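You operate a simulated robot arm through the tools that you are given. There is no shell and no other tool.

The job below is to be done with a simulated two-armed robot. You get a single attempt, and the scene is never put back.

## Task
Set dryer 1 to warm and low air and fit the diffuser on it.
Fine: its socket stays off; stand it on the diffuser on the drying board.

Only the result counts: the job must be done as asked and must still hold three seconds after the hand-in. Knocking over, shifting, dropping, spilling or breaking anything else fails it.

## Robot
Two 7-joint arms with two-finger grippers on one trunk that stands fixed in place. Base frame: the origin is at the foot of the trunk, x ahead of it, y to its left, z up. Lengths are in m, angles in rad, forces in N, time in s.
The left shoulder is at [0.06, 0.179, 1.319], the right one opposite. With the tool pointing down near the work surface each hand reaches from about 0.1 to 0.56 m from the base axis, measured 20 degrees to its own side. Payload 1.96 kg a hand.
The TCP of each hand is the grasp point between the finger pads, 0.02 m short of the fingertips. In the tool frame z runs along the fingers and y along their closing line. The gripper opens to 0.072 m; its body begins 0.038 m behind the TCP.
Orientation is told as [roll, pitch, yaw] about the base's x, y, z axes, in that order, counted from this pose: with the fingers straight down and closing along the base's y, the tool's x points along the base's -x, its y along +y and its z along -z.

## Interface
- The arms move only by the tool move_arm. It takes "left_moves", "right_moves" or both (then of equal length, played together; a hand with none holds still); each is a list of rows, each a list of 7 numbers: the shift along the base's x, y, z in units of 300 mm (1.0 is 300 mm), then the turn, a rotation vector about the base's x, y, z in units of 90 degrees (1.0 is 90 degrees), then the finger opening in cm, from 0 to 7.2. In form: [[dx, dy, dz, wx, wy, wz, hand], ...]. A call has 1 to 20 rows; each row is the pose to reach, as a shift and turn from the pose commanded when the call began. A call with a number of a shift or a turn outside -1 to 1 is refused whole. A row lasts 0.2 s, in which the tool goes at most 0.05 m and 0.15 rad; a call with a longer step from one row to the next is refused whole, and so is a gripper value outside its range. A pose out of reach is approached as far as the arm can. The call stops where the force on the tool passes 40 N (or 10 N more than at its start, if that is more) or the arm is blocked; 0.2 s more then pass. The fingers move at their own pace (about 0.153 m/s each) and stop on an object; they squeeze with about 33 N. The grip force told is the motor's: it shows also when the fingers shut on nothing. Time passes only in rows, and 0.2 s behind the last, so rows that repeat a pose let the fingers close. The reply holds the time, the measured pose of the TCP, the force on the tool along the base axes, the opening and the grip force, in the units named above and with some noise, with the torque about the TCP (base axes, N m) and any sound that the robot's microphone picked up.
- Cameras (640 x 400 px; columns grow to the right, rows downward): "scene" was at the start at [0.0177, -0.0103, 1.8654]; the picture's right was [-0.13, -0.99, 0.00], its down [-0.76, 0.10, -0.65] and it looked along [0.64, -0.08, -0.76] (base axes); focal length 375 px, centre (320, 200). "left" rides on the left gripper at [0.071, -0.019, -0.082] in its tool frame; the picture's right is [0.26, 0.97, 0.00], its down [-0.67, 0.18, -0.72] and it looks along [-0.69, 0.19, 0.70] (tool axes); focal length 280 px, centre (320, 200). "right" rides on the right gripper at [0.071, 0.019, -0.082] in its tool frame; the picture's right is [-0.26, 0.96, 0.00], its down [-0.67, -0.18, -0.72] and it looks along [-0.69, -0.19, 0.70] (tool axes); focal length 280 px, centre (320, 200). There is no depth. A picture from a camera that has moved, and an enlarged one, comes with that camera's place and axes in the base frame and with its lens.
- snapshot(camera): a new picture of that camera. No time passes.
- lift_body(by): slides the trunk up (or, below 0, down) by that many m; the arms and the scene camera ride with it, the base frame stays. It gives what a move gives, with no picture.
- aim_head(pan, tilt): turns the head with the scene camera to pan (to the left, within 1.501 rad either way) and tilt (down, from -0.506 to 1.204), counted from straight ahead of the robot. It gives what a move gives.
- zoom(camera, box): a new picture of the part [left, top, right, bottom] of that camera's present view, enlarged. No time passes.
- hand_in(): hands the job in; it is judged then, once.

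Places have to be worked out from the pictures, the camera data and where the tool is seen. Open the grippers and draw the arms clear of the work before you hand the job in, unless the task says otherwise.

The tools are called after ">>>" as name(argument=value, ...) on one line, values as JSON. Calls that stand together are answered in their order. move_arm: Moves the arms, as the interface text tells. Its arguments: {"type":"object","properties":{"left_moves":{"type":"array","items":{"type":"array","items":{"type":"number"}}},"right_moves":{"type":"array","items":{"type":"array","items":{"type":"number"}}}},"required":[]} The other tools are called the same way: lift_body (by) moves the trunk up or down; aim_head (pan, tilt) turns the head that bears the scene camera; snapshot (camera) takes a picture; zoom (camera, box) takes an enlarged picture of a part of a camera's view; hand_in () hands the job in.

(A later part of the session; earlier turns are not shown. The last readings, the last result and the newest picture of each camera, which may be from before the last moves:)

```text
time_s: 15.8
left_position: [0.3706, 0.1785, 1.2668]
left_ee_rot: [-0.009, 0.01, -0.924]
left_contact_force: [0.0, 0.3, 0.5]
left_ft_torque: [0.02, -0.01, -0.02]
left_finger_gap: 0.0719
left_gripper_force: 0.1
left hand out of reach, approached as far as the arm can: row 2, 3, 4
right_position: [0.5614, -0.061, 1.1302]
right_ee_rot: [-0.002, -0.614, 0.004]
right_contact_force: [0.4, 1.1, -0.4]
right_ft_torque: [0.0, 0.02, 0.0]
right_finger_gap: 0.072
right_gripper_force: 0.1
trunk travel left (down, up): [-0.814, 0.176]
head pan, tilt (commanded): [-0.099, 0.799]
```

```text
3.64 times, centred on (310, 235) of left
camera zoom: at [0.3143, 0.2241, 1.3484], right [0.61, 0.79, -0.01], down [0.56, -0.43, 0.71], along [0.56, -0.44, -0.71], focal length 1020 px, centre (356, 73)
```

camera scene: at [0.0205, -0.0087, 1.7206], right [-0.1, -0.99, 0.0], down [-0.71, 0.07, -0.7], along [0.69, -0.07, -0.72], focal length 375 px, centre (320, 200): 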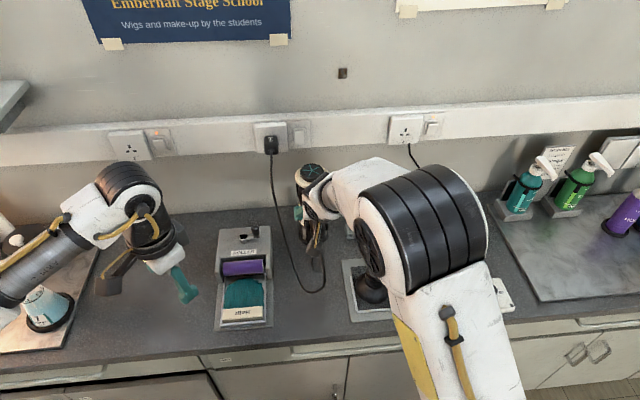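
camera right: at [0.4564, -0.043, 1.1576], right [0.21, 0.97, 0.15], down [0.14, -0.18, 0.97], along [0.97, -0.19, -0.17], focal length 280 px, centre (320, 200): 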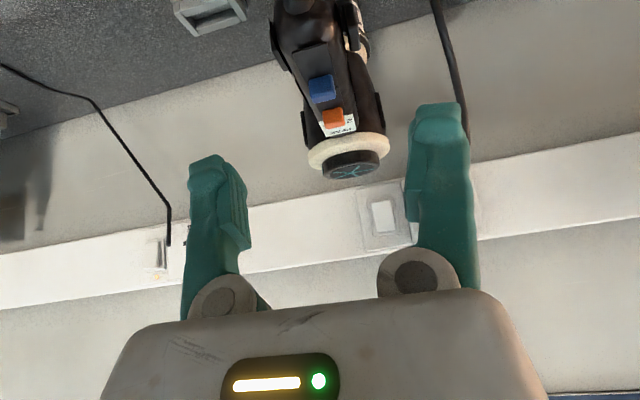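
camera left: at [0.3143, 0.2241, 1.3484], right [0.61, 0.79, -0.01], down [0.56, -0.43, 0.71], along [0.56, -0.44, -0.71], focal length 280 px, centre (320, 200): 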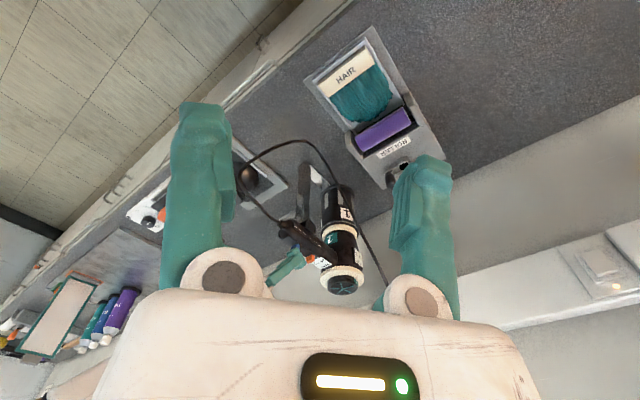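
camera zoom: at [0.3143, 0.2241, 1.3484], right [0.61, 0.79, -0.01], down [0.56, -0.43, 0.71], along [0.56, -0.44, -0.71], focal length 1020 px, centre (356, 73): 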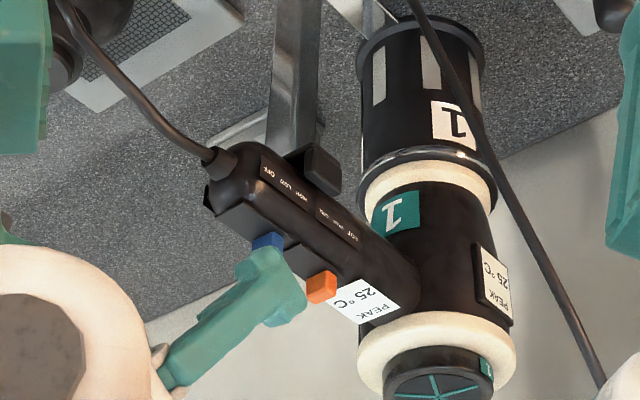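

The left camera now shows the handle, fork and right finger nicely. I'll move the right hand to just above the blue slider with fingers partly closed.

>>> move_arm(right_moves=[[0.06, 0, 0, 0, 0, 0, 4.0], [0.127, 0, -0.05, 0, 0, 0, 4.0], [0.127, 0, -0.1, 0, 0, 0, 4.0], [0.127, 0, -0.1, 0, 0, 0, 4.0]])

>>> snapshot(camera="right")

>>> zoom(camera="left", box=[250, 200, 370, 290])

```text
time_s: 16.8
left_position: [0.3701, 0.1784, 1.2664]
left_ee_rot: [-0.008, 0.011, -0.927]
left_contact_force: [-0.2, -1.2, 0.2]
left_ft_torque: [-0.01, -0.01, 0.01]
left_finger_gap: 0.072
left_gripper_force: 0.1
right_position: [0.5986, -0.0602, 1.1001]
right_ee_rot: [-0.001, -0.612, 0.001]
right_contact_force: [-0.6, -0.5, 0.0]
right_ft_torque: [0.01, 0.0, -0.01]
right_finger_gap: 0.0403
right_gripper_force: 0.0
trunk travel left (down, up): [-0.814, 0.176]
head pan, tilt (commanded): [-0.099, 0.799]
```

```text
taken
camera right: at [0.4945, -0.0418, 1.1283], right [0.21, 0.97, 0.15], down [0.14, -0.18, 0.97], along [0.97, -0.19, -0.17], focal length 280 px, centre (320, 200)
```

right: 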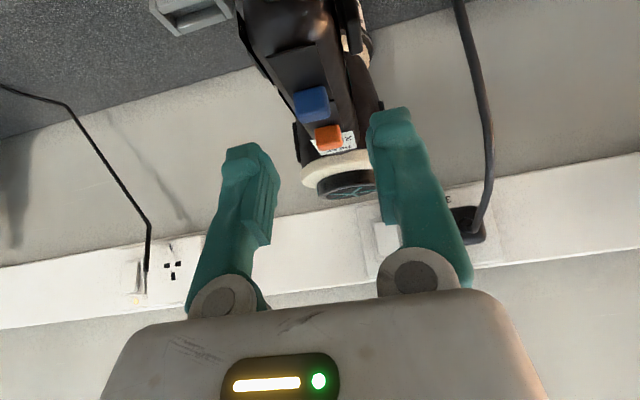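

```text
4.44 times, centred on (310, 245) of left
camera zoom: at [0.3138, 0.2236, 1.3484], right [0.61, 0.79, 0.0], down [0.56, -0.43, 0.71], along [0.56, -0.44, -0.71], focal length 1246 px, centre (364, 0)
```

zoom: 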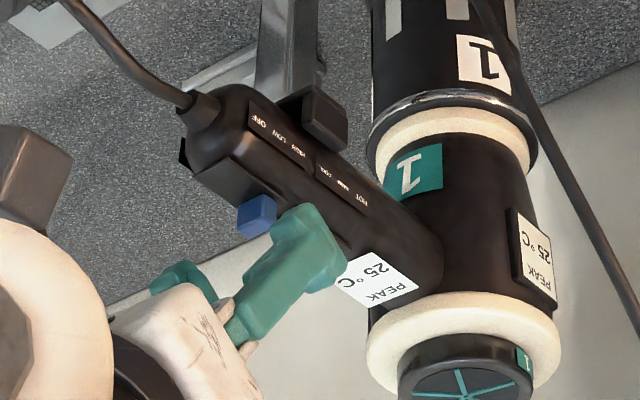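

Alignment in y is good (predicted slider pixel matches the observed one). I'll descend in small steps toward the blue slider watching the force.

>>> move_arm(right_moves=[[0, 0, -0.02, 0, 0, 0, 3.0], [0, 0, -0.04, 0, 0, 0, 3.0], [0, 0, -0.05, 0, 0, 0, 3.0], [0, 0, -0.05, 0, 0, 0, 3.0]])

>>> zoom(camera="right", box=[220, 60, 420, 190])

>>> zoom(camera="left", box=[270, 210, 350, 270])

```text
time_s: 17.8
left_position: [0.3697, 0.1791, 1.2664]
left_ee_rot: [-0.005, 0.01, -0.924]
left_contact_force: [-0.2, 0.5, 1.1]
left_ft_torque: [-0.03, 0.01, -0.01]
left_finger_gap: 0.0719
left_gripper_force: 0.1
right_position: [0.5969, -0.0586, 1.0844]
right_ee_rot: [-0.001, -0.613, 0.004]
right_contact_force: [-0.2, 0.1, -0.3]
right_ft_torque: [-0.02, 0.01, 0.04]
right_finger_gap: 0.0299
right_gripper_force: 0.1
trunk travel left (down, up): [-0.814, 0.176]
head pan, tilt (commanded): [-0.099, 0.799]
```

```text
3.08 times, centred on (320, 125) of right
camera zoom: at [0.4939, -0.0412, 1.1116], right [0.21, 0.97, 0.15], down [0.14, -0.18, 0.97], along [0.97, -0.19, -0.17], focal length 863 px, centre (320, 431)
```

zoom: 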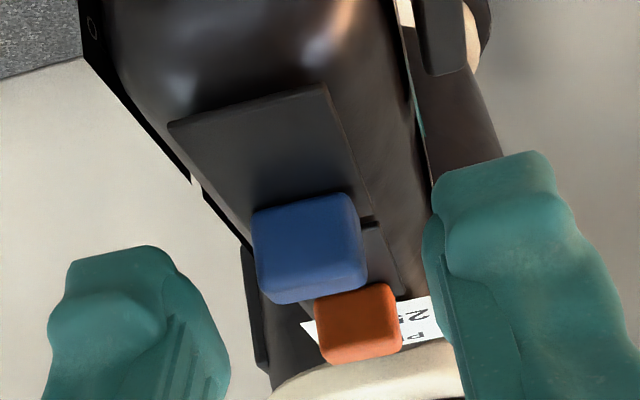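

```text
6.67 times, centred on (310, 240) of left
camera zoom: at [0.3137, 0.2237, 1.3484], right [0.61, 0.79, 0.0], down [0.56, -0.43, 0.71], along [0.56, -0.44, -0.71], focal length 1869 px, centre (387, -67)
```

zoom: 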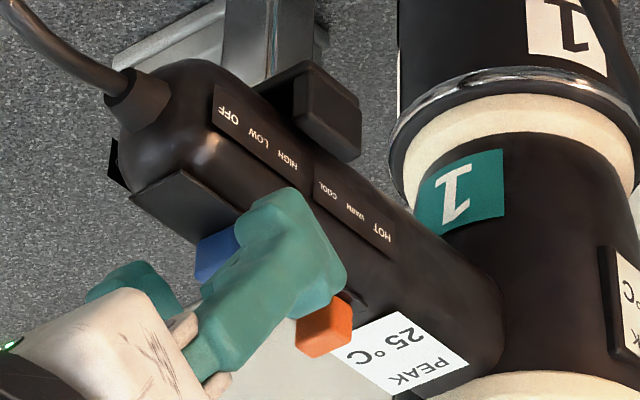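

No contact yet; the slider is right at the fingertips. I'll go down another 3.5 mm.

>>> move_arm(right_moves=[[0, 0, -0.006, 0, 0, 0, 3.0], [0, 0, -0.0117, 0, 0, 0, 3.0], [0, 0, -0.0117, 0, 0, 0, 3.0]])

>>> zoom(camera="right", box=[220, 60, 420, 190])

>>> zoom(camera="left", box=[270, 210, 350, 270])

```text
time_s: 18.6
left_position: [0.3702, 0.1786, 1.2662]
left_ee_rot: [-0.009, 0.01, -0.925]
left_contact_force: [-0.7, -0.1, -0.2]
left_ft_torque: [0.01, -0.01, 0.01]
left_finger_gap: 0.0719
left_gripper_force: 0.1
right_position: [0.5972, -0.0594, 1.0812]
right_ee_rot: [-0.002, -0.612, 0.002]
right_contact_force: [0.7, 0.1, -0.3]
right_ft_torque: [-0.03, 0.0, 0.0]
right_finger_gap: 0.0301
right_gripper_force: 0.1
trunk travel left (down, up): [-0.814, 0.176]
head pan, tilt (commanded): [-0.099, 0.799]
```

```text
3.08 times, centred on (320, 125) of right
camera zoom: at [0.4934, -0.041, 1.1086], right [0.21, 0.97, 0.15], down [0.14, -0.18, 0.97], along [0.97, -0.19, -0.17], focal length 863 px, centre (320, 431)
```

zoom: 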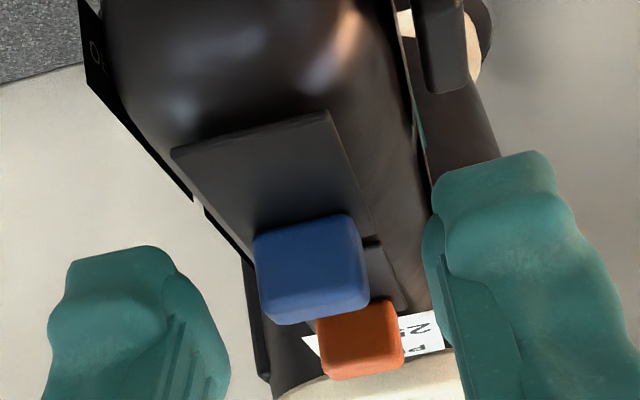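

```text
6.67 times, centred on (310, 240) of left
camera zoom: at [0.3138, 0.2237, 1.3484], right [0.61, 0.79, 0.0], down [0.56, -0.43, 0.71], along [0.56, -0.44, -0.71], focal length 1869 px, centre (387, -67)
```

zoom: 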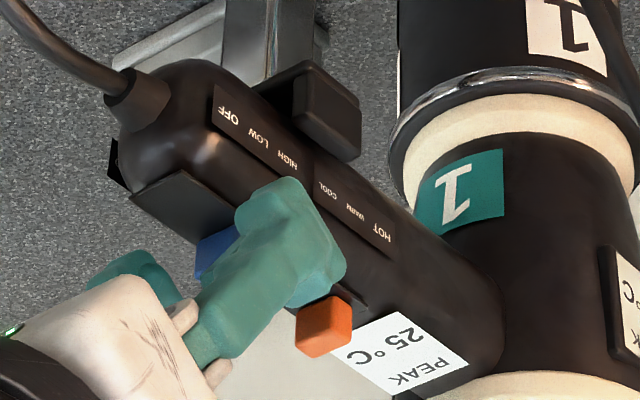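

The slider centre should now sit ~4 mm above the fingertips' ends, with no contact force. I'll close the fingers on the blue slider.

>>> move_arm(right_moves=[[0, 0, 0, 0, 0, 0, 2.0], [0, 0, 0, 0, 0, 0, 1.2], [0, 0, 0, 0, 0, 0, 1.2]])

>>> zoom(camera="right", box=[220, 60, 420, 190])

>>> zoom(camera="left", box=[270, 210, 350, 270])

```text
time_s: 19.4
left_position: [0.3707, 0.1784, 1.2674]
left_ee_rot: [-0.007, 0.011, -0.925]
left_contact_force: [0.0, -0.5, -0.3]
left_ft_torque: [0.03, -0.04, 0.02]
left_finger_gap: 0.0721
left_gripper_force: 0.0
right_position: [0.5968, -0.0592, 1.0809]
right_ee_rot: [0.0, -0.612, 0.001]
right_contact_force: [0.0, 0.4, -2.3]
right_ft_torque: [0.01, 0.0, -0.02]
right_finger_gap: 0.0125
right_gripper_force: 20.8
trunk travel left (down, up): [-0.814, 0.176]
head pan, tilt (commanded): [-0.099, 0.799]
```

```text
3.08 times, centred on (320, 125) of right
camera zoom: at [0.4935, -0.041, 1.1085], right [0.21, 0.97, 0.15], down [0.14, -0.18, 0.97], along [0.97, -0.19, -0.17], focal length 863 px, centre (320, 431)
```

zoom: 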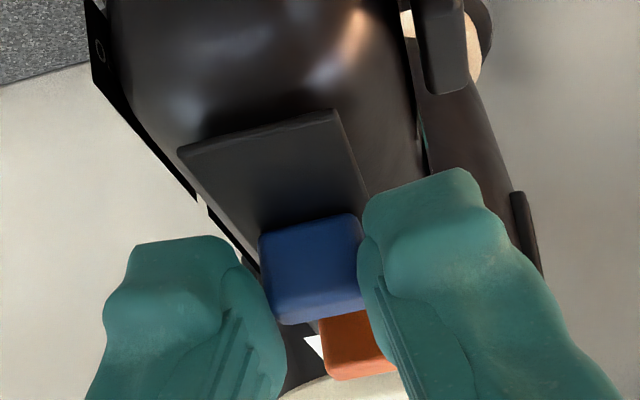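

```text
6.67 times, centred on (310, 240) of left
camera zoom: at [0.314, 0.2237, 1.3484], right [0.61, 0.79, 0.0], down [0.56, -0.43, 0.71], along [0.56, -0.44, -0.71], focal length 1869 px, centre (387, -67)
```

zoom: 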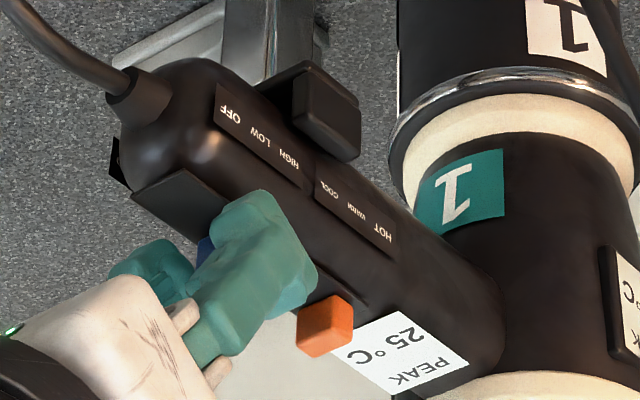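

The fingers gripped the slider (gap 12.5 mm, grip force ~21 N). Now I pull it 12 mm toward the robot (−x) and listen for clicks.

>>> move_arm(right_moves=[[0, 0, 0, 0, 0, 0, 1.0], [-0.01, 0, 0, 0, 0, 0, 1.0], [-0.02, 0, 0, 0, 0, 0, 1.0], [-0.03, 0, 0, 0, 0, 0, 1.0], [-0.04, 0, 0, 0, 0, 0, 1.0], [-0.04, 0, 0, 0, 0, 0, 1.0]])

>>> zoom(camera="right", box=[220, 60, 420, 190])

>>> zoom(camera="left", box=[270, 210, 350, 270])

```text
time_s: 20.8
left_position: [0.3708, 0.1788, 1.2657]
left_ee_rot: [-0.006, 0.008, -0.924]
left_contact_force: [1.2, -0.6, -0.1]
left_ft_torque: [0.03, 0.02, 0.01]
left_finger_gap: 0.0719
left_gripper_force: 0.0
right_position: [0.5856, -0.0587, 1.082]
right_ee_rot: [-0.003, -0.612, 0.004]
right_contact_force: [-1.2, 0.3, 0.6]
right_ft_torque: [0.0, 0.08, -0.01]
right_finger_gap: 0.0117
right_gripper_force: 21.1
trunk travel left (down, up): [-0.814, 0.176]
head pan, tilt (commanded): [-0.099, 0.799]
```

```text
3.08 times, centred on (320, 125) of right
camera zoom: at [0.482, -0.0404, 1.1089], right [0.21, 0.97, 0.15], down [0.14, -0.18, 0.97], along [0.97, -0.19, -0.17], focal length 863 px, centre (320, 431)
```

zoom: 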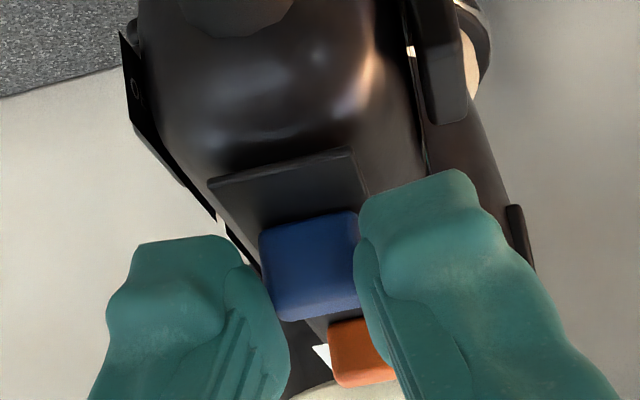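

```text
6.67 times, centred on (310, 240) of left
camera zoom: at [0.3136, 0.2237, 1.3485], right [0.61, 0.79, 0.0], down [0.56, -0.43, 0.71], along [0.56, -0.44, -0.71], focal length 1869 px, centre (387, -67)
```

zoom: 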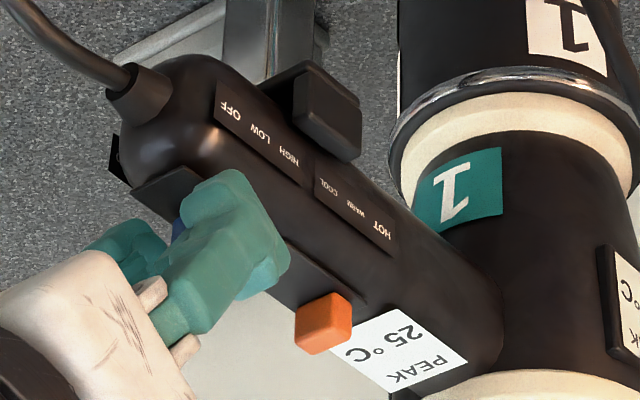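

The slider followed the hand by about 11–12 mm with the dryer staying put. I'll open the fingers, rise, and inspect the slider's position against the labels.

>>> move_arm(right_moves=[[0, 0, 0, 0, 0, 0, 2.0], [0, 0, 0, 0, 0, 0, 3.5], [0, 0, 0.03, 0, 0, 0, 3.5], [0, 0, 0.1, 0, 0, 0, 3.5], [0, 0, 0.15, 0, 0, 0, 3.5], [0, 0, 0.15, 0, 0, 0, 3.5]])

>>> zoom(camera="right", box=[240, 20, 400, 140])

>>> zoom(camera="left", box=[270, 210, 350, 270])

>>> zoom(camera="scene", box=[290, 180, 340, 230])

```text
time_s: 22.2
left_position: [0.3709, 0.1779, 1.2663]
left_ee_rot: [-0.007, 0.012, -0.927]
left_contact_force: [0.7, -0.4, 0.2]
left_ft_torque: [0.0, 0.0, 0.0]
left_finger_gap: 0.0718
left_gripper_force: 0.0
right_position: [0.5844, -0.0601, 1.1268]
right_ee_rot: [-0.001, -0.613, 0.001]
right_contact_force: [0.4, 0.6, -0.5]
right_ft_torque: [0.01, 0.03, -0.02]
right_finger_gap: 0.035
right_gripper_force: 0.1
trunk travel left (down, up): [-0.814, 0.176]
head pan, tilt (commanded): [-0.099, 0.799]
```

```text
3.33 times, centred on (320, 80) of right
camera zoom: at [0.4808, -0.0414, 1.1538], right [0.21, 0.97, 0.15], down [0.14, -0.18, 0.97], along [0.97, -0.19, -0.17], focal length 935 px, centre (320, 600)
```

zoom: 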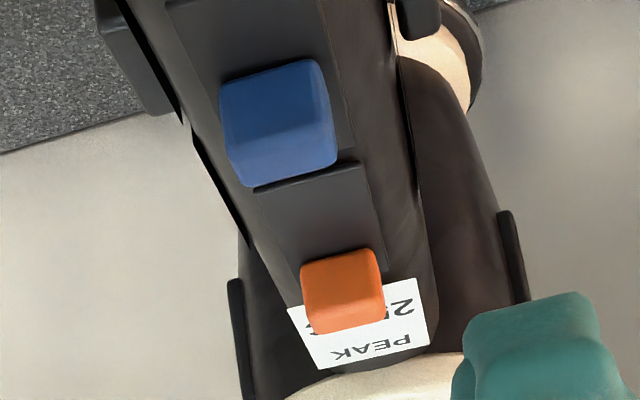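

```text
6.67 times, centred on (310, 240) of left
camera zoom: at [0.3141, 0.2238, 1.3483], right [0.61, 0.79, 0.0], down [0.56, -0.43, 0.71], along [0.56, -0.44, -0.71], focal length 1869 px, centre (387, -67)
```

zoom: 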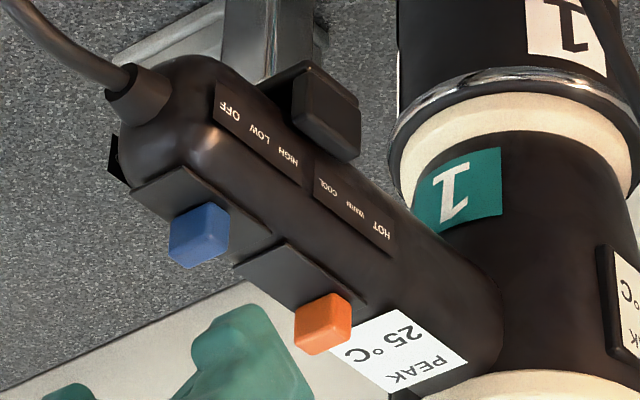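

```text
8.00 times, centred on (315, 205) of scene
camera zoom: at [0.0216, -0.0082, 1.7206], right [-0.1, -0.99, 0.0], down [-0.71, 0.07, -0.7], along [0.69, -0.07, -0.72], focal length 3003 px, centre (360, 160)
```

zoom: 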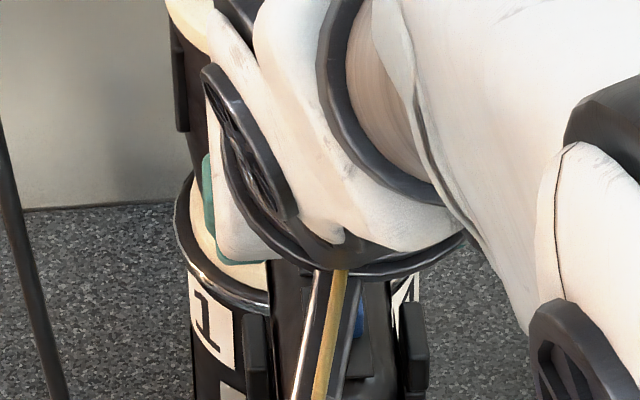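

Blue now sits mid-plate, in line with LOW (label pitch works out at ~12 mm). Next, the orange slider: move to TCP x≈0.6365 and descend with the fingers 30 mm open.

>>> move_arm(right_moves=[[0.1, 0, 0, 0, 0, 0, 3.0], [0.169, 0, 0, 0, 0, 0, 3.0], [0.169, 0, -0.06, 0, 0, 0, 3.0], [0.169, 0, -0.11, 0, 0, 0, 3.0], [0.169, 0, -0.13, 0, 0, 0, 3.0], [0.169, 0, -0.13, 0, 0, 0, 3.0]])

>>> zoom(camera="right", box=[220, 60, 420, 190])

>>> zoom(camera="left", box=[270, 210, 350, 270])

```text
time_s: 23.6
left_position: [0.3698, 0.1787, 1.2668]
left_ee_rot: [-0.007, 0.009, -0.924]
left_contact_force: [0.1, 0.0, 0.3]
left_ft_torque: [-0.02, 0.0, 0.03]
left_finger_gap: 0.0719
left_gripper_force: 0.0
right_position: [0.6349, -0.0585, 1.0871]
right_ee_rot: [-0.002, -0.614, 0.001]
right_contact_force: [0.4, 0.0, 0.3]
right_ft_torque: [0.01, 0.03, 0.03]
right_finger_gap: 0.0301
right_gripper_force: 0.0
trunk travel left (down, up): [-0.814, 0.176]
head pan, tilt (commanded): [-0.099, 0.799]
```

```text
3.08 times, centred on (320, 125) of right
camera zoom: at [0.5325, -0.0399, 1.1141], right [0.21, 0.97, 0.15], down [0.14, -0.18, 0.97], along [0.97, -0.19, -0.17], focal length 863 px, centre (320, 431)
```

zoom: 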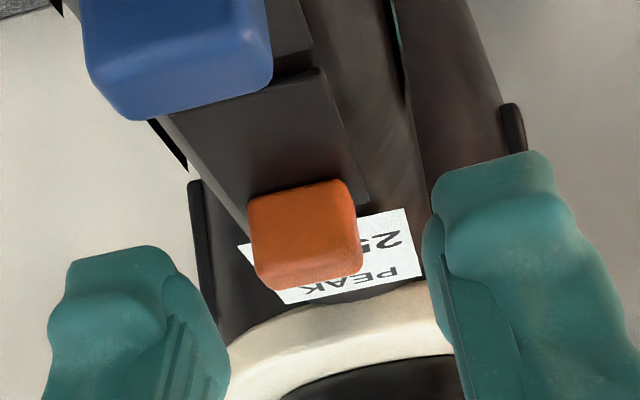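

```text
6.67 times, centred on (310, 240) of left
camera zoom: at [0.3136, 0.2238, 1.3485], right [0.61, 0.79, 0.0], down [0.56, -0.43, 0.71], along [0.56, -0.44, -0.71], focal length 1869 px, centre (387, -67)
```

zoom: 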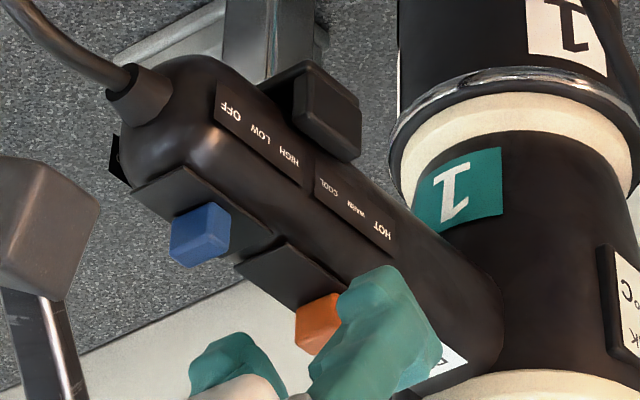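

The view matches the earlier blue-slider geometry. Descend 6 mm and close on the orange slider.

>>> move_arm(right_moves=[[0, 0, -0.01, 0, 0, 0, 3.0], [0, 0, -0.021, 0, 0, 0, 3.0], [0, 0, -0.021, 0, 0, 0, 2.0], [0, 0, -0.021, 0, 0, 0, 1.1], [0, 0, -0.021, 0, 0, 0, 1.0], [0, 0, -0.021, 0, 0, 0, 1.0]])

>>> zoom(camera="right", box=[220, 60, 420, 190])

>>> zoom(camera="left", box=[270, 210, 350, 270])

```text
time_s: 25.0
left_position: [0.3703, 0.1783, 1.2665]
left_ee_rot: [-0.008, 0.01, -0.926]
left_contact_force: [-0.8, 0.6, 0.0]
left_ft_torque: [0.02, 0.0, -0.03]
left_finger_gap: 0.0719
left_gripper_force: 0.1
right_position: [0.6373, -0.0597, 1.0798]
right_ee_rot: [-0.001, -0.612, 0.001]
right_contact_force: [0.4, 0.9, 0.0]
right_ft_torque: [-0.03, 0.07, 0.01]
right_finger_gap: 0.0113
right_gripper_force: 33.2
trunk travel left (down, up): [-0.814, 0.176]
head pan, tilt (commanded): [-0.099, 0.799]
```

```text
3.08 times, centred on (320, 125) of right
camera zoom: at [0.5333, -0.0411, 1.108], right [0.21, 0.97, 0.15], down [0.14, -0.18, 0.97], along [0.97, -0.19, -0.18], focal length 863 px, centre (320, 431)
```

zoom: 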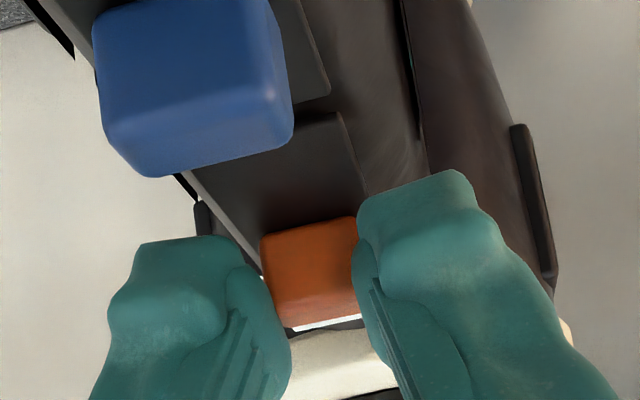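

```text
6.67 times, centred on (310, 240) of left
camera zoom: at [0.3142, 0.2238, 1.3483], right [0.61, 0.79, 0.0], down [0.56, -0.43, 0.71], along [0.56, -0.44, -0.71], focal length 1869 px, centre (387, -67)
```

zoom: 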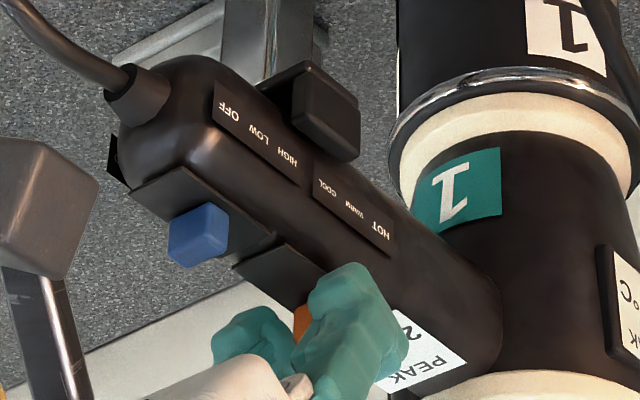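

The orange slider is gripped (gap 11 mm, 33 N). Pulling it 12 mm toward −x.

>>> move_arm(right_moves=[[-0.01, 0, 0, 0, 0, 0, 1.0], [-0.02, 0, 0, 0, 0, 0, 1.0], [-0.03, 0, 0, 0, 0, 0, 1.0], [-0.04, 0, 0, 0, 0, 0, 1.0], [-0.04, 0, 0, 0, 0, 0, 1.0]])

>>> zoom(camera="left", box=[270, 210, 350, 270])

```text
time_s: 26.2
left_position: [0.3698, 0.1787, 1.2665]
left_ee_rot: [-0.007, 0.009, -0.925]
left_contact_force: [-0.4, 1.3, 0.2]
left_ft_torque: [0.0, -0.02, 0.0]
left_finger_gap: 0.072
left_gripper_force: 0.0
right_position: [0.6242, -0.0587, 1.0805]
right_ee_rot: [-0.001, -0.612, 0.003]
right_contact_force: [0.2, -0.2, -0.2]
right_ft_torque: [0.0, 0.09, 0.0]
right_finger_gap: 0.012
right_gripper_force: 11.0
trunk travel left (down, up): [-0.814, 0.176]
head pan, tilt (commanded): [-0.099, 0.799]
```

```text
6.67 times, centred on (310, 240) of left
camera zoom: at [0.3141, 0.2236, 1.3484], right [0.61, 0.79, 0.0], down [0.56, -0.43, 0.71], along [0.56, -0.44, -0.71], focal length 1869 px, centre (387, -67)
```

zoom: 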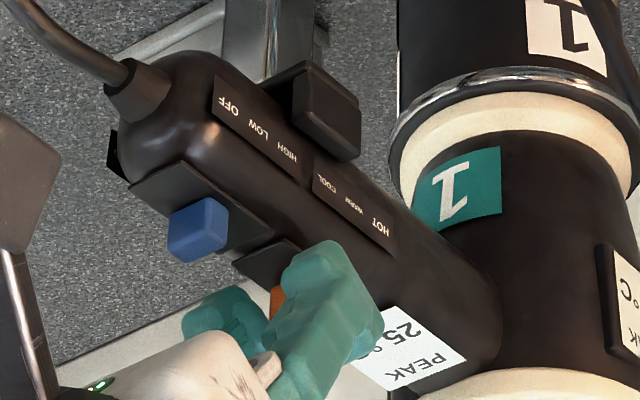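

The slider came along. I'll release, rise, and inspect both sliders.

>>> move_arm(right_moves=[[0, 0, 0, 0, 0, 0, 2.0], [0, 0, 0, 0, 0, 0, 3.5], [0, 0, 0.03, 0, 0, 0, 3.5], [0, 0, 0.1, 0, 0, 0, 3.5], [-0.05, 0, 0.17, 0, 0, 0, 3.5], [-0.1, 0, 0.2, 0, 0, 0, 3.5], [-0.1, 0, 0.2, 0, 0, 0, 3.5]])

>>> zoom(camera="left", box=[270, 210, 350, 270])

>>> zoom(camera="right", box=[240, 0, 400, 120])

```text
time_s: 27.8
left_position: [0.3699, 0.1784, 1.2669]
left_ee_rot: [-0.009, 0.01, -0.926]
left_contact_force: [0.4, -1.0, 0.0]
left_ft_torque: [0.0, -0.02, -0.02]
left_finger_gap: 0.0719
left_gripper_force: 0.1
right_position: [0.5913, -0.059, 1.1427]
right_ee_rot: [-0.001, -0.613, 0.002]
right_contact_force: [0.0, 0.2, -0.5]
right_ft_torque: [0.0, 0.0, -0.01]
right_finger_gap: 0.0351
right_gripper_force: 0.0
trunk travel left (down, up): [-0.814, 0.176]
head pan, tilt (commanded): [-0.099, 0.799]
```

```text
6.67 times, centred on (310, 240) of left
camera zoom: at [0.3144, 0.2237, 1.3483], right [0.61, 0.79, 0.0], down [0.56, -0.43, 0.71], along [0.56, -0.44, -0.71], focal length 1869 px, centre (387, -67)
```

zoom: 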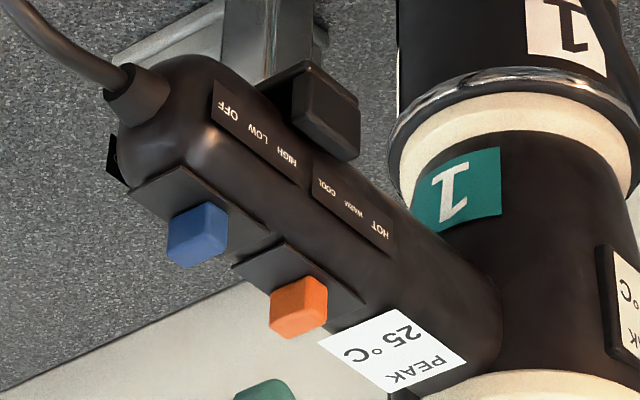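

```text
3.33 times, centred on (320, 60) of right
camera zoom: at [0.4899, -0.041, 1.1694], right [0.21, 0.97, 0.15], down [0.14, -0.18, 0.97], along [0.97, -0.19, -0.17], focal length 935 px, centre (320, 667)
```

zoom: 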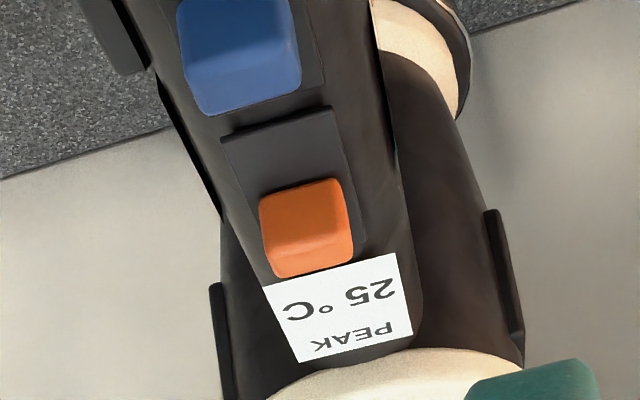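

Both sliders now sit mid-track at LOW and WARM. Next I'll grip the handle itself: open fully, tilt to 30°, move above (0.65, −0.06) and descend around the handle.

>>> move_arm(right_moves=[[0, 0, 0, 0, 0.03, 0, 7.2], [0.06, 0, 0, 0, 0.0558, 0, 7.2], [0.12, 0, -0.03, 0, 0.0558, 0, 7.2], [0.185, 0, -0.072, 0, 0.0558, 0, 7.2], [0.185, 0, -0.14, 0, 0.0558, 0, 7.2], [0.185, 0, -0.2, 0, 0.0558, 0, 7.2], [0.185, 0, -0.25, 0, 0.0558, 0, 7.2], [0.185, 0, -0.25, 0, 0.0558, 0, 7.2]])

>>> snapshot(camera="right")

>>> zoom(camera="left", box=[260, 190, 380, 290])

```text
time_s: 29.6
left_position: [0.3697, 0.1782, 1.2673]
left_ee_rot: [-0.005, 0.011, -0.926]
left_contact_force: [-0.1, 0.1, 0.7]
left_ft_torque: [0.02, 0.01, 0.05]
left_finger_gap: 0.0721
left_gripper_force: 0.2
right_position: [0.6503, -0.058, 1.0659]
right_ee_rot: [0.001, -0.524, 0.001]
right_contact_force: [-0.1, 0.3, 0.8]
right_ft_torque: [0.02, -0.01, -0.01]
right_finger_gap: 0.0724
right_gripper_force: 0.0
trunk travel left (down, up): [-0.814, 0.176]
head pan, tilt (commanded): [-0.099, 0.799]
```

```text
taken
camera right: at [0.5491, -0.04, 1.1019], right [0.23, 0.97, 0.13], down [0.22, -0.18, 0.96], along [0.95, -0.19, -0.26], focal length 280 px, centre (320, 200)
```

right: 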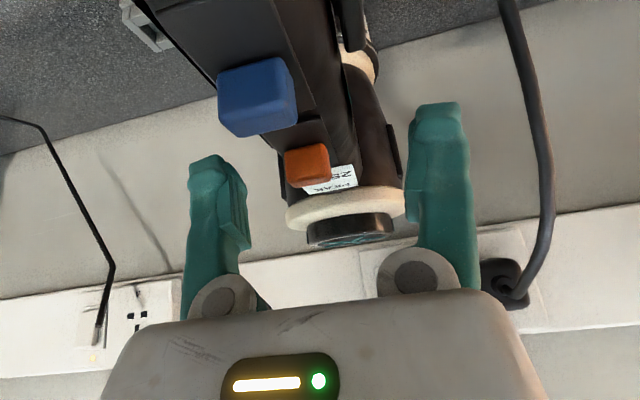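

```text
4.00 times, centred on (320, 240) of left
camera zoom: at [0.3135, 0.2238, 1.3485], right [0.61, 0.79, 0.0], down [0.56, -0.43, 0.71], along [0.56, -0.44, -0.71], focal length 1122 px, centre (320, 40)
```

zoom: 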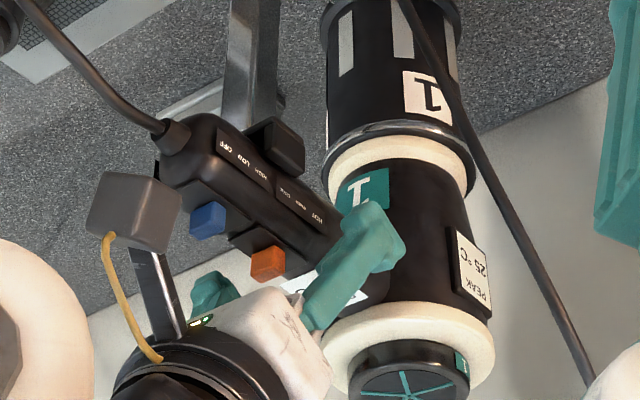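

Still clear. Descend another ~14 mm around the handle.

>>> move_arm(right_moves=[[0, 0, -0.015, 0, 0, 0, 7.2], [0, 0, -0.03, 0, 0, 0, 7.2], [0, 0, -0.048, 0, 0, 0, 7.2], [0, 0, -0.048, 0, 0, 0, 7.2]])

>>> snapshot(camera="right")

>>> zoom(camera="left", box=[270, 210, 350, 270])

```text
time_s: 30.6
left_position: [0.3701, 0.1787, 1.2663]
left_ee_rot: [-0.007, 0.01, -0.925]
left_contact_force: [0.1, 0.3, -0.4]
left_ft_torque: [-0.03, 0.02, 0.01]
left_finger_gap: 0.072
left_gripper_force: 0.0
right_position: [0.649, -0.0583, 1.0506]
right_ee_rot: [0.001, -0.526, 0.001]
right_contact_force: [-0.6, -0.3, -0.4]
right_ft_torque: [0.02, -0.02, 0.02]
right_finger_gap: 0.072
right_gripper_force: 0.0
trunk travel left (down, up): [-0.814, 0.176]
head pan, tilt (commanded): [-0.099, 0.799]
```

```text
taken
camera right: at [0.5482, -0.0408, 1.0866], right [0.23, 0.97, 0.13], down [0.23, -0.18, 0.96], along [0.95, -0.19, -0.26], focal length 280 px, centre (320, 200)
```

right: 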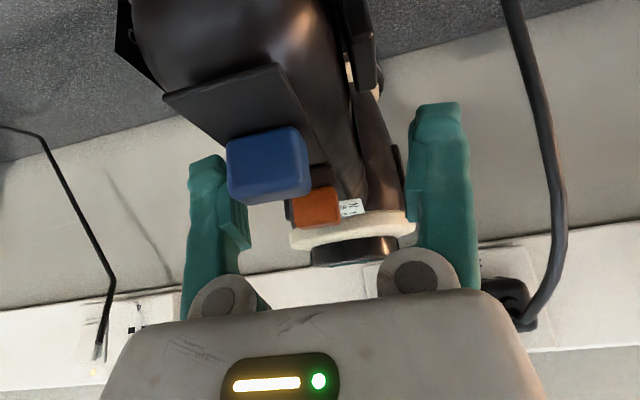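

```text
6.67 times, centred on (310, 240) of left
camera zoom: at [0.3138, 0.2237, 1.3484], right [0.61, 0.79, 0.0], down [0.56, -0.43, 0.71], along [0.56, -0.44, -0.71], focal length 1869 px, centre (387, -67)
```

zoom: 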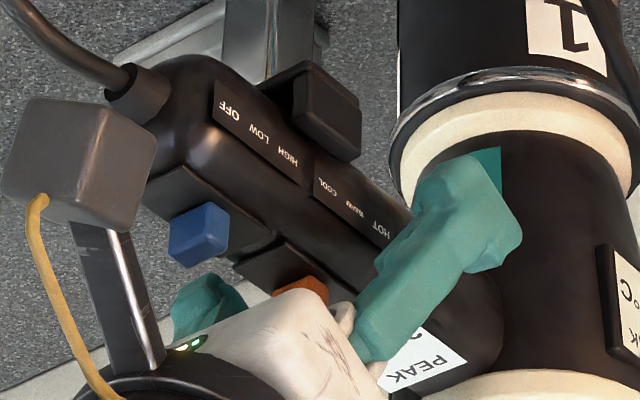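

No contact. I'll go 4 mm lower for a fuller grip, then close the fingers on the handle.

>>> move_arm(right_moves=[[0, 0, -0.0133, 0, 0, 0, 7.2], [0, 0, -0.0133, 0, 0, 0, 5.0], [0, 0, -0.0133, 0, 0, 0, 3.5], [0, 0, -0.0133, 0, 0, 0, 2.0], [0, 0, -0.0133, 0, 0, 0, 2.0], [0, 0, -0.0133, 0, 0, 0, 2.0]])

>>> snapshot(camera="right")

>>> zoom(camera="left", box=[260, 150, 400, 290])

```text
time_s: 32.0
left_position: [0.371, 0.1777, 1.2674]
left_ee_rot: [-0.007, 0.009, -0.926]
left_contact_force: [-0.6, -0.5, 0.6]
left_ft_torque: [0.02, 0.03, 0.01]
left_finger_gap: 0.0722
left_gripper_force: 0.1
right_position: [0.6483, -0.0595, 1.0472]
right_ee_rot: [0.0, -0.525, 0.003]
right_contact_force: [0.4, -0.1, -0.3]
right_ft_torque: [0.07, 0.0, -0.05]
right_finger_gap: 0.0353
right_gripper_force: 32.6
trunk travel left (down, up): [-0.814, 0.176]
head pan, tilt (commanded): [-0.099, 0.799]
```

```text
taken
camera right: at [0.5477, -0.0406, 1.0833], right [0.23, 0.97, 0.13], down [0.23, -0.18, 0.96], along [0.95, -0.19, -0.26], focal length 280 px, centre (320, 200)
```

right: 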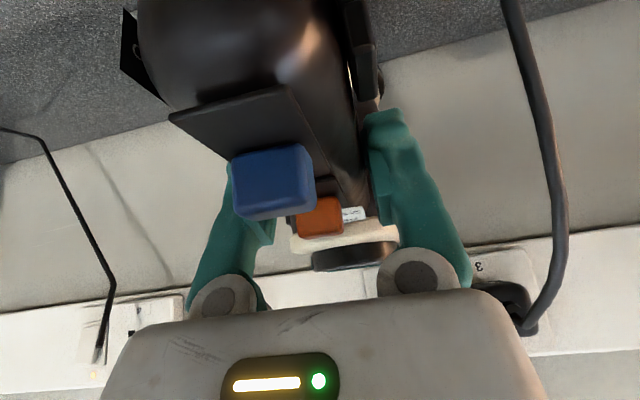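

```text
2.86 times, centred on (330, 220) of left
camera zoom: at [0.3138, 0.2237, 1.3484], right [0.61, 0.79, 0.0], down [0.56, -0.43, 0.71], along [0.56, -0.44, -0.71], focal length 801 px, centre (291, 143)
```

zoom: 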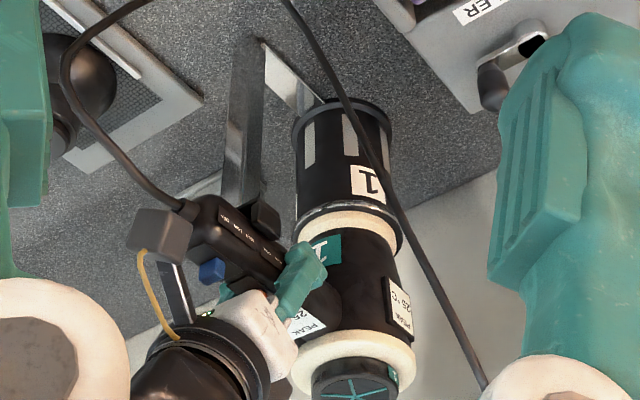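

The handle is gripped (gap 35 mm, 33 N). I'll test-lift by 2 cm using the trunk and check how the dryer hangs.

>>> lift_body(by=0.02)

>>> zoom(camera="left", box=[260, 150, 400, 290])

>>> snapshot(camera="right")

```text
time_s: 32.7
left_position: [0.3709, 0.1785, 1.2865]
left_ee_rot: [-0.009, 0.011, -0.924]
left_contact_force: [-0.8, 0.2, -0.3]
left_ft_torque: [0.02, 0.0, 0.0]
left_finger_gap: 0.072
left_gripper_force: 0.1
right_position: [0.6486, -0.0583, 1.0673]
right_ee_rot: [-0.001, -0.525, 0.002]
right_contact_force: [-0.2, -0.4, -5.4]
right_ft_torque: [0.02, 0.45, -0.01]
right_finger_gap: 0.0355
right_gripper_force: 32.7
trunk travel left (down, up): [-0.834, 0.156]
head pan, tilt (commanded): [-0.099, 0.799]
```

```text
2.86 times, centred on (330, 220) of left
camera zoom: at [0.3146, 0.2237, 1.3682], right [0.61, 0.79, -0.01], down [0.56, -0.43, 0.71], along [0.56, -0.44, -0.71], focal length 801 px, centre (291, 143)
```

zoom: 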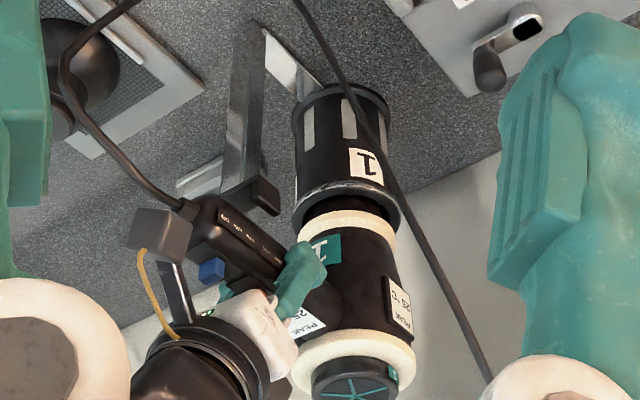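

```text
taken
camera right: at [0.5481, -0.0406, 1.1028], right [0.23, 0.97, 0.13], down [0.23, -0.18, 0.96], along [0.95, -0.19, -0.26], focal length 280 px, centre (320, 200)
```

right: 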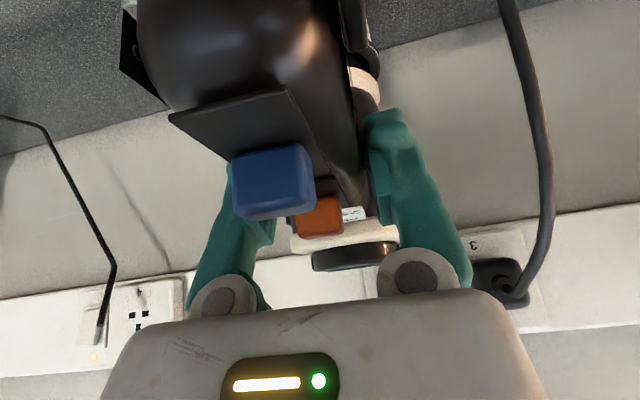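

The dryer hangs steadily (5.4 N, no slip in the hand). Continue lifting with the trunk.

>>> lift_body(by=0.06)

>>> snapshot(camera="left")

>>> lift_body(by=0.05)

>>> snapshot(camera="left")

>>> snapshot(camera="scene")

```text
time_s: 33.7
left_position: [0.372, 0.1787, 1.3465]
left_ee_rot: [-0.009, 0.01, -0.926]
left_contact_force: [1.2, -0.1, 0.5]
left_ft_torque: [-0.03, -0.01, -0.04]
left_finger_gap: 0.0716
left_gripper_force: 0.0
right_position: [0.6506, -0.059, 1.126]
right_ee_rot: [-0.002, -0.522, 0.003]
right_contact_force: [0.0, 0.3, -6.4]
right_ft_torque: [-0.02, 0.44, 0.0]
right_finger_gap: 0.0353
right_gripper_force: 33.3
trunk travel left (down, up): [-0.894, 0.096]
head pan, tilt (commanded): [-0.099, 0.799]
```

```text
taken
camera left: at [0.3148, 0.2236, 1.4282], right [0.61, 0.79, -0.01], down [0.56, -0.43, 0.71], along [0.56, -0.44, -0.71], focal length 280 px, centre (320, 200)
```

left: 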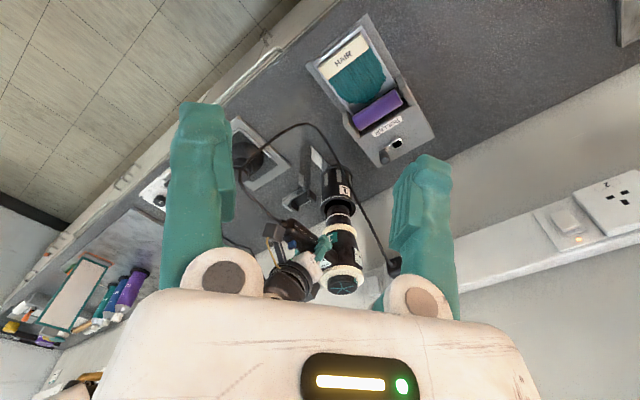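

```text
time_s: 34.6
left_position: [0.3712, 0.1789, 1.3966]
left_ee_rot: [-0.01, 0.012, -0.925]
left_contact_force: [0.1, -0.3, -0.8]
left_ft_torque: [-0.03, -0.02, 0.02]
left_finger_gap: 0.0719
left_gripper_force: 0.0
right_position: [0.6485, -0.0592, 1.1762]
right_ee_rot: [-0.002, -0.524, 0.002]
right_contact_force: [-0.2, -1.2, -5.9]
right_ft_torque: [-0.03, 0.4, -0.03]
right_finger_gap: 0.0353
right_gripper_force: 32.9
trunk travel left (down, up): [-0.944, 0.046]
head pan, tilt (commanded): [-0.099, 0.799]
```

```text
taken
camera left: at [0.3152, 0.2237, 1.4781], right [0.61, 0.79, -0.01], down [0.56, -0.43, 0.71], along [0.56, -0.44, -0.71], focal length 280 px, centre (320, 200)
```

left: 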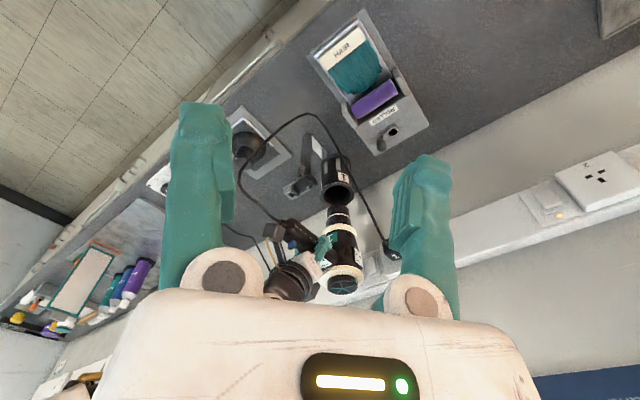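

```text
taken
camera scene: at [0.0231, -0.0083, 1.8506], right [-0.1, -0.99, 0.0], down [-0.71, 0.07, -0.7], along [0.69, -0.07, -0.72], focal length 375 px, centre (320, 200)
```

scene: 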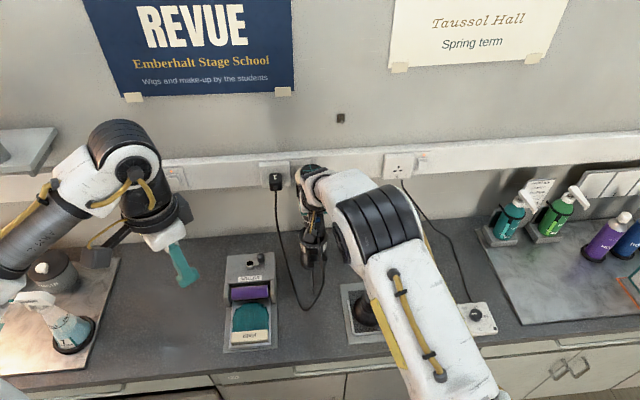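

>>> zoom(camera="left", box=[270, 130, 400, 300])

>>> zoom(camera="scene", box=[270, 150, 350, 290])

```text
2.35 times, centred on (335, 215) of left
camera zoom: at [0.3152, 0.2237, 1.4781], right [0.61, 0.79, -0.01], down [0.56, -0.43, 0.71], along [0.56, -0.44, -0.71], focal length 660 px, centre (285, 165)
```

zoom: 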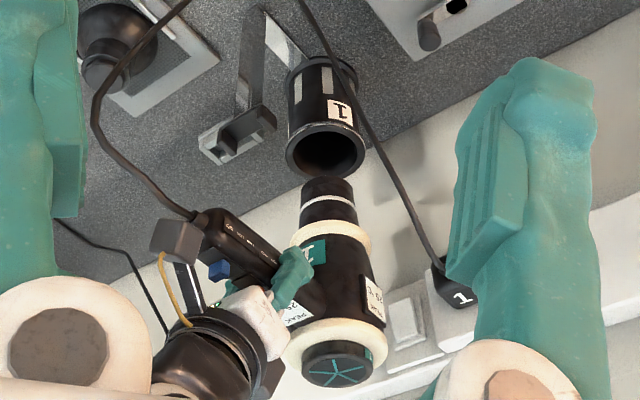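

```text
2.86 times, centred on (310, 220) of scene
camera zoom: at [0.0231, -0.0083, 1.8506], right [-0.1, -0.99, 0.0], down [-0.71, 0.07, -0.7], along [0.69, -0.07, -0.72], focal length 1073 px, centre (349, 143)
```

zoom: 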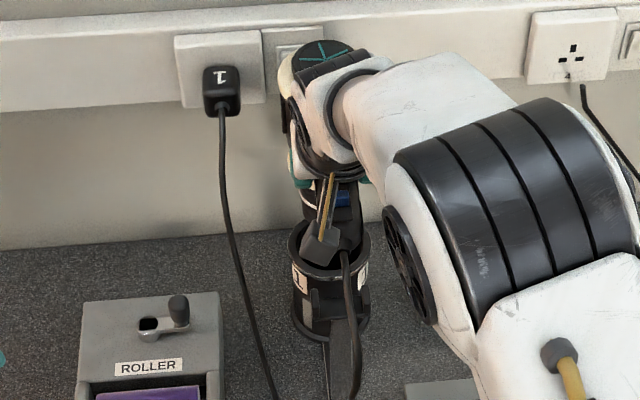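

The nozzle (~50 mm dia., silver stripe) is clear of the cup, its bottom now at z≈1.00. I'll raise a last 4 cm with the trunk so it clears the fork, then carry it over toward the diffuser.

>>> lift_body(by=0.04)

>>> move_arm(right_moves=[[-0.02, -0.06, 0, 0, 0, 0, 2.0], [-0.05, -0.14, 0, 0, 0, 0, 2.0], [-0.1, -0.22, 0, 0, 0, 0, 2.0], [-0.18, -0.29, 0, 0, 0, 0, 2.0], [-0.27, -0.34, 0, 0, 0, 0, 2.0], [-0.36, -0.38, 0, 0, 0, 0, 2.0], [-0.45, -0.42, 0, 0, 0, 0, 2.0], [-0.54, -0.45, 0, 0, 0, 0, 2.0], [-0.62, -0.48, 0, 0, 0, 0, 2.0], [-0.685, -0.493, 0, 0, 0, 0, 2.0], [-0.685, -0.493, 0, 0, 0, 0, 2.0]])

>>> snapshot(camera="scene")

>>> snapshot(camera="left")

>>> snapshot(camera="right")

```text
time_s: 35.4
left_position: [0.3709, 0.1762, 1.4364]
left_ee_rot: [-0.007, 0.011, -0.925]
left_contact_force: [0.7, -0.4, 0.3]
left_ft_torque: [0.04, 0.0, -0.02]
left_finger_gap: 0.0721
left_gripper_force: 0.0
right_position: [0.6491, -0.0601, 1.2166]
right_ee_rot: [-0.001, -0.522, 0.002]
right_contact_force: [0.8, -1.1, -5.0]
right_ft_torque: [0.0, 0.43, -0.01]
right_finger_gap: 0.0355
right_gripper_force: 32.3
trunk travel left (down, up): [-0.984, 0.006]
head pan, tilt (commanded): [-0.099, 0.799]
```

```text
time_s: 37.8
left_position: [0.3711, 0.1778, 1.4366]
left_ee_rot: [-0.007, 0.011, -0.926]
left_contact_force: [-0.1, 0.5, -0.1]
left_ft_torque: [0.04, 0.01, -0.03]
left_finger_gap: 0.0721
left_gripper_force: 0.1
right_position: [0.4442, -0.2107, 1.2172]
right_ee_rot: [0.0, -0.524, 0.001]
right_contact_force: [-0.3, -0.2, -5.7]
right_ft_torque: [0.0, 0.43, -0.03]
right_finger_gap: 0.0351
right_gripper_force: 32.9
trunk travel left (down, up): [-0.984, 0.006]
head pan, tilt (commanded): [-0.099, 0.799]
```

```text
taken
camera scene: at [0.0226, -0.0086, 1.8906], right [-0.1, -0.99, 0.0], down [-0.71, 0.07, -0.7], along [0.69, -0.07, -0.72], focal length 375 px, centre (320, 200)
```

scene: 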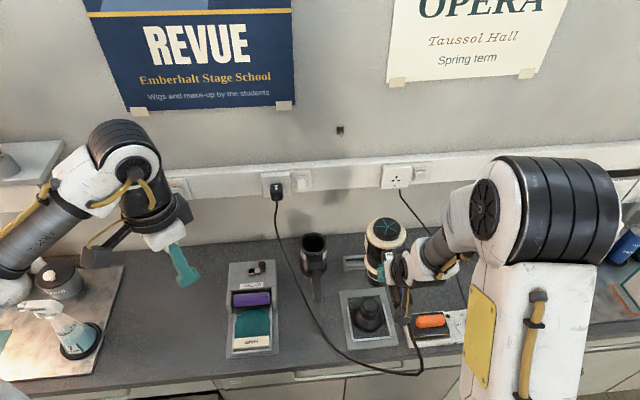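

```text
taken
camera left: at [0.3148, 0.2235, 1.5182], right [0.61, 0.79, 0.0], down [0.56, -0.43, 0.71], along [0.56, -0.44, -0.71], focal length 280 px, centre (320, 200)
```

left: 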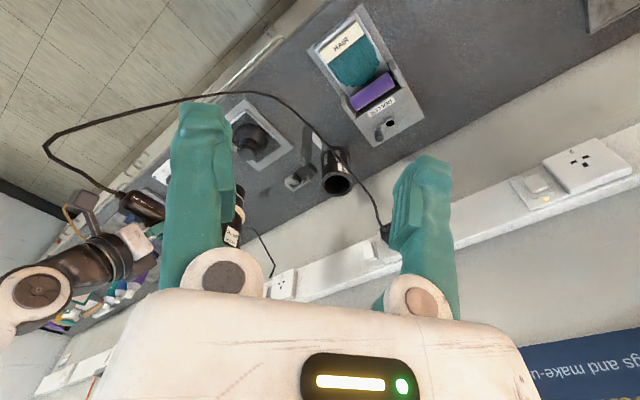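

```text
taken
camera right: at [0.343, -0.1923, 1.2545], right [0.22, 0.97, 0.13], down [0.23, -0.18, 0.96], along [0.95, -0.19, -0.26], focal length 280 px, centre (320, 200)
```

right: 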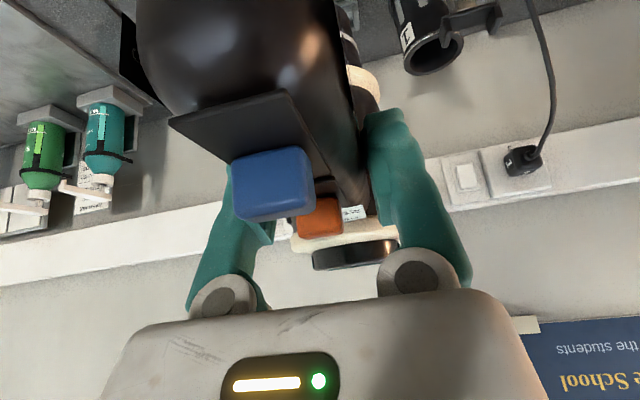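

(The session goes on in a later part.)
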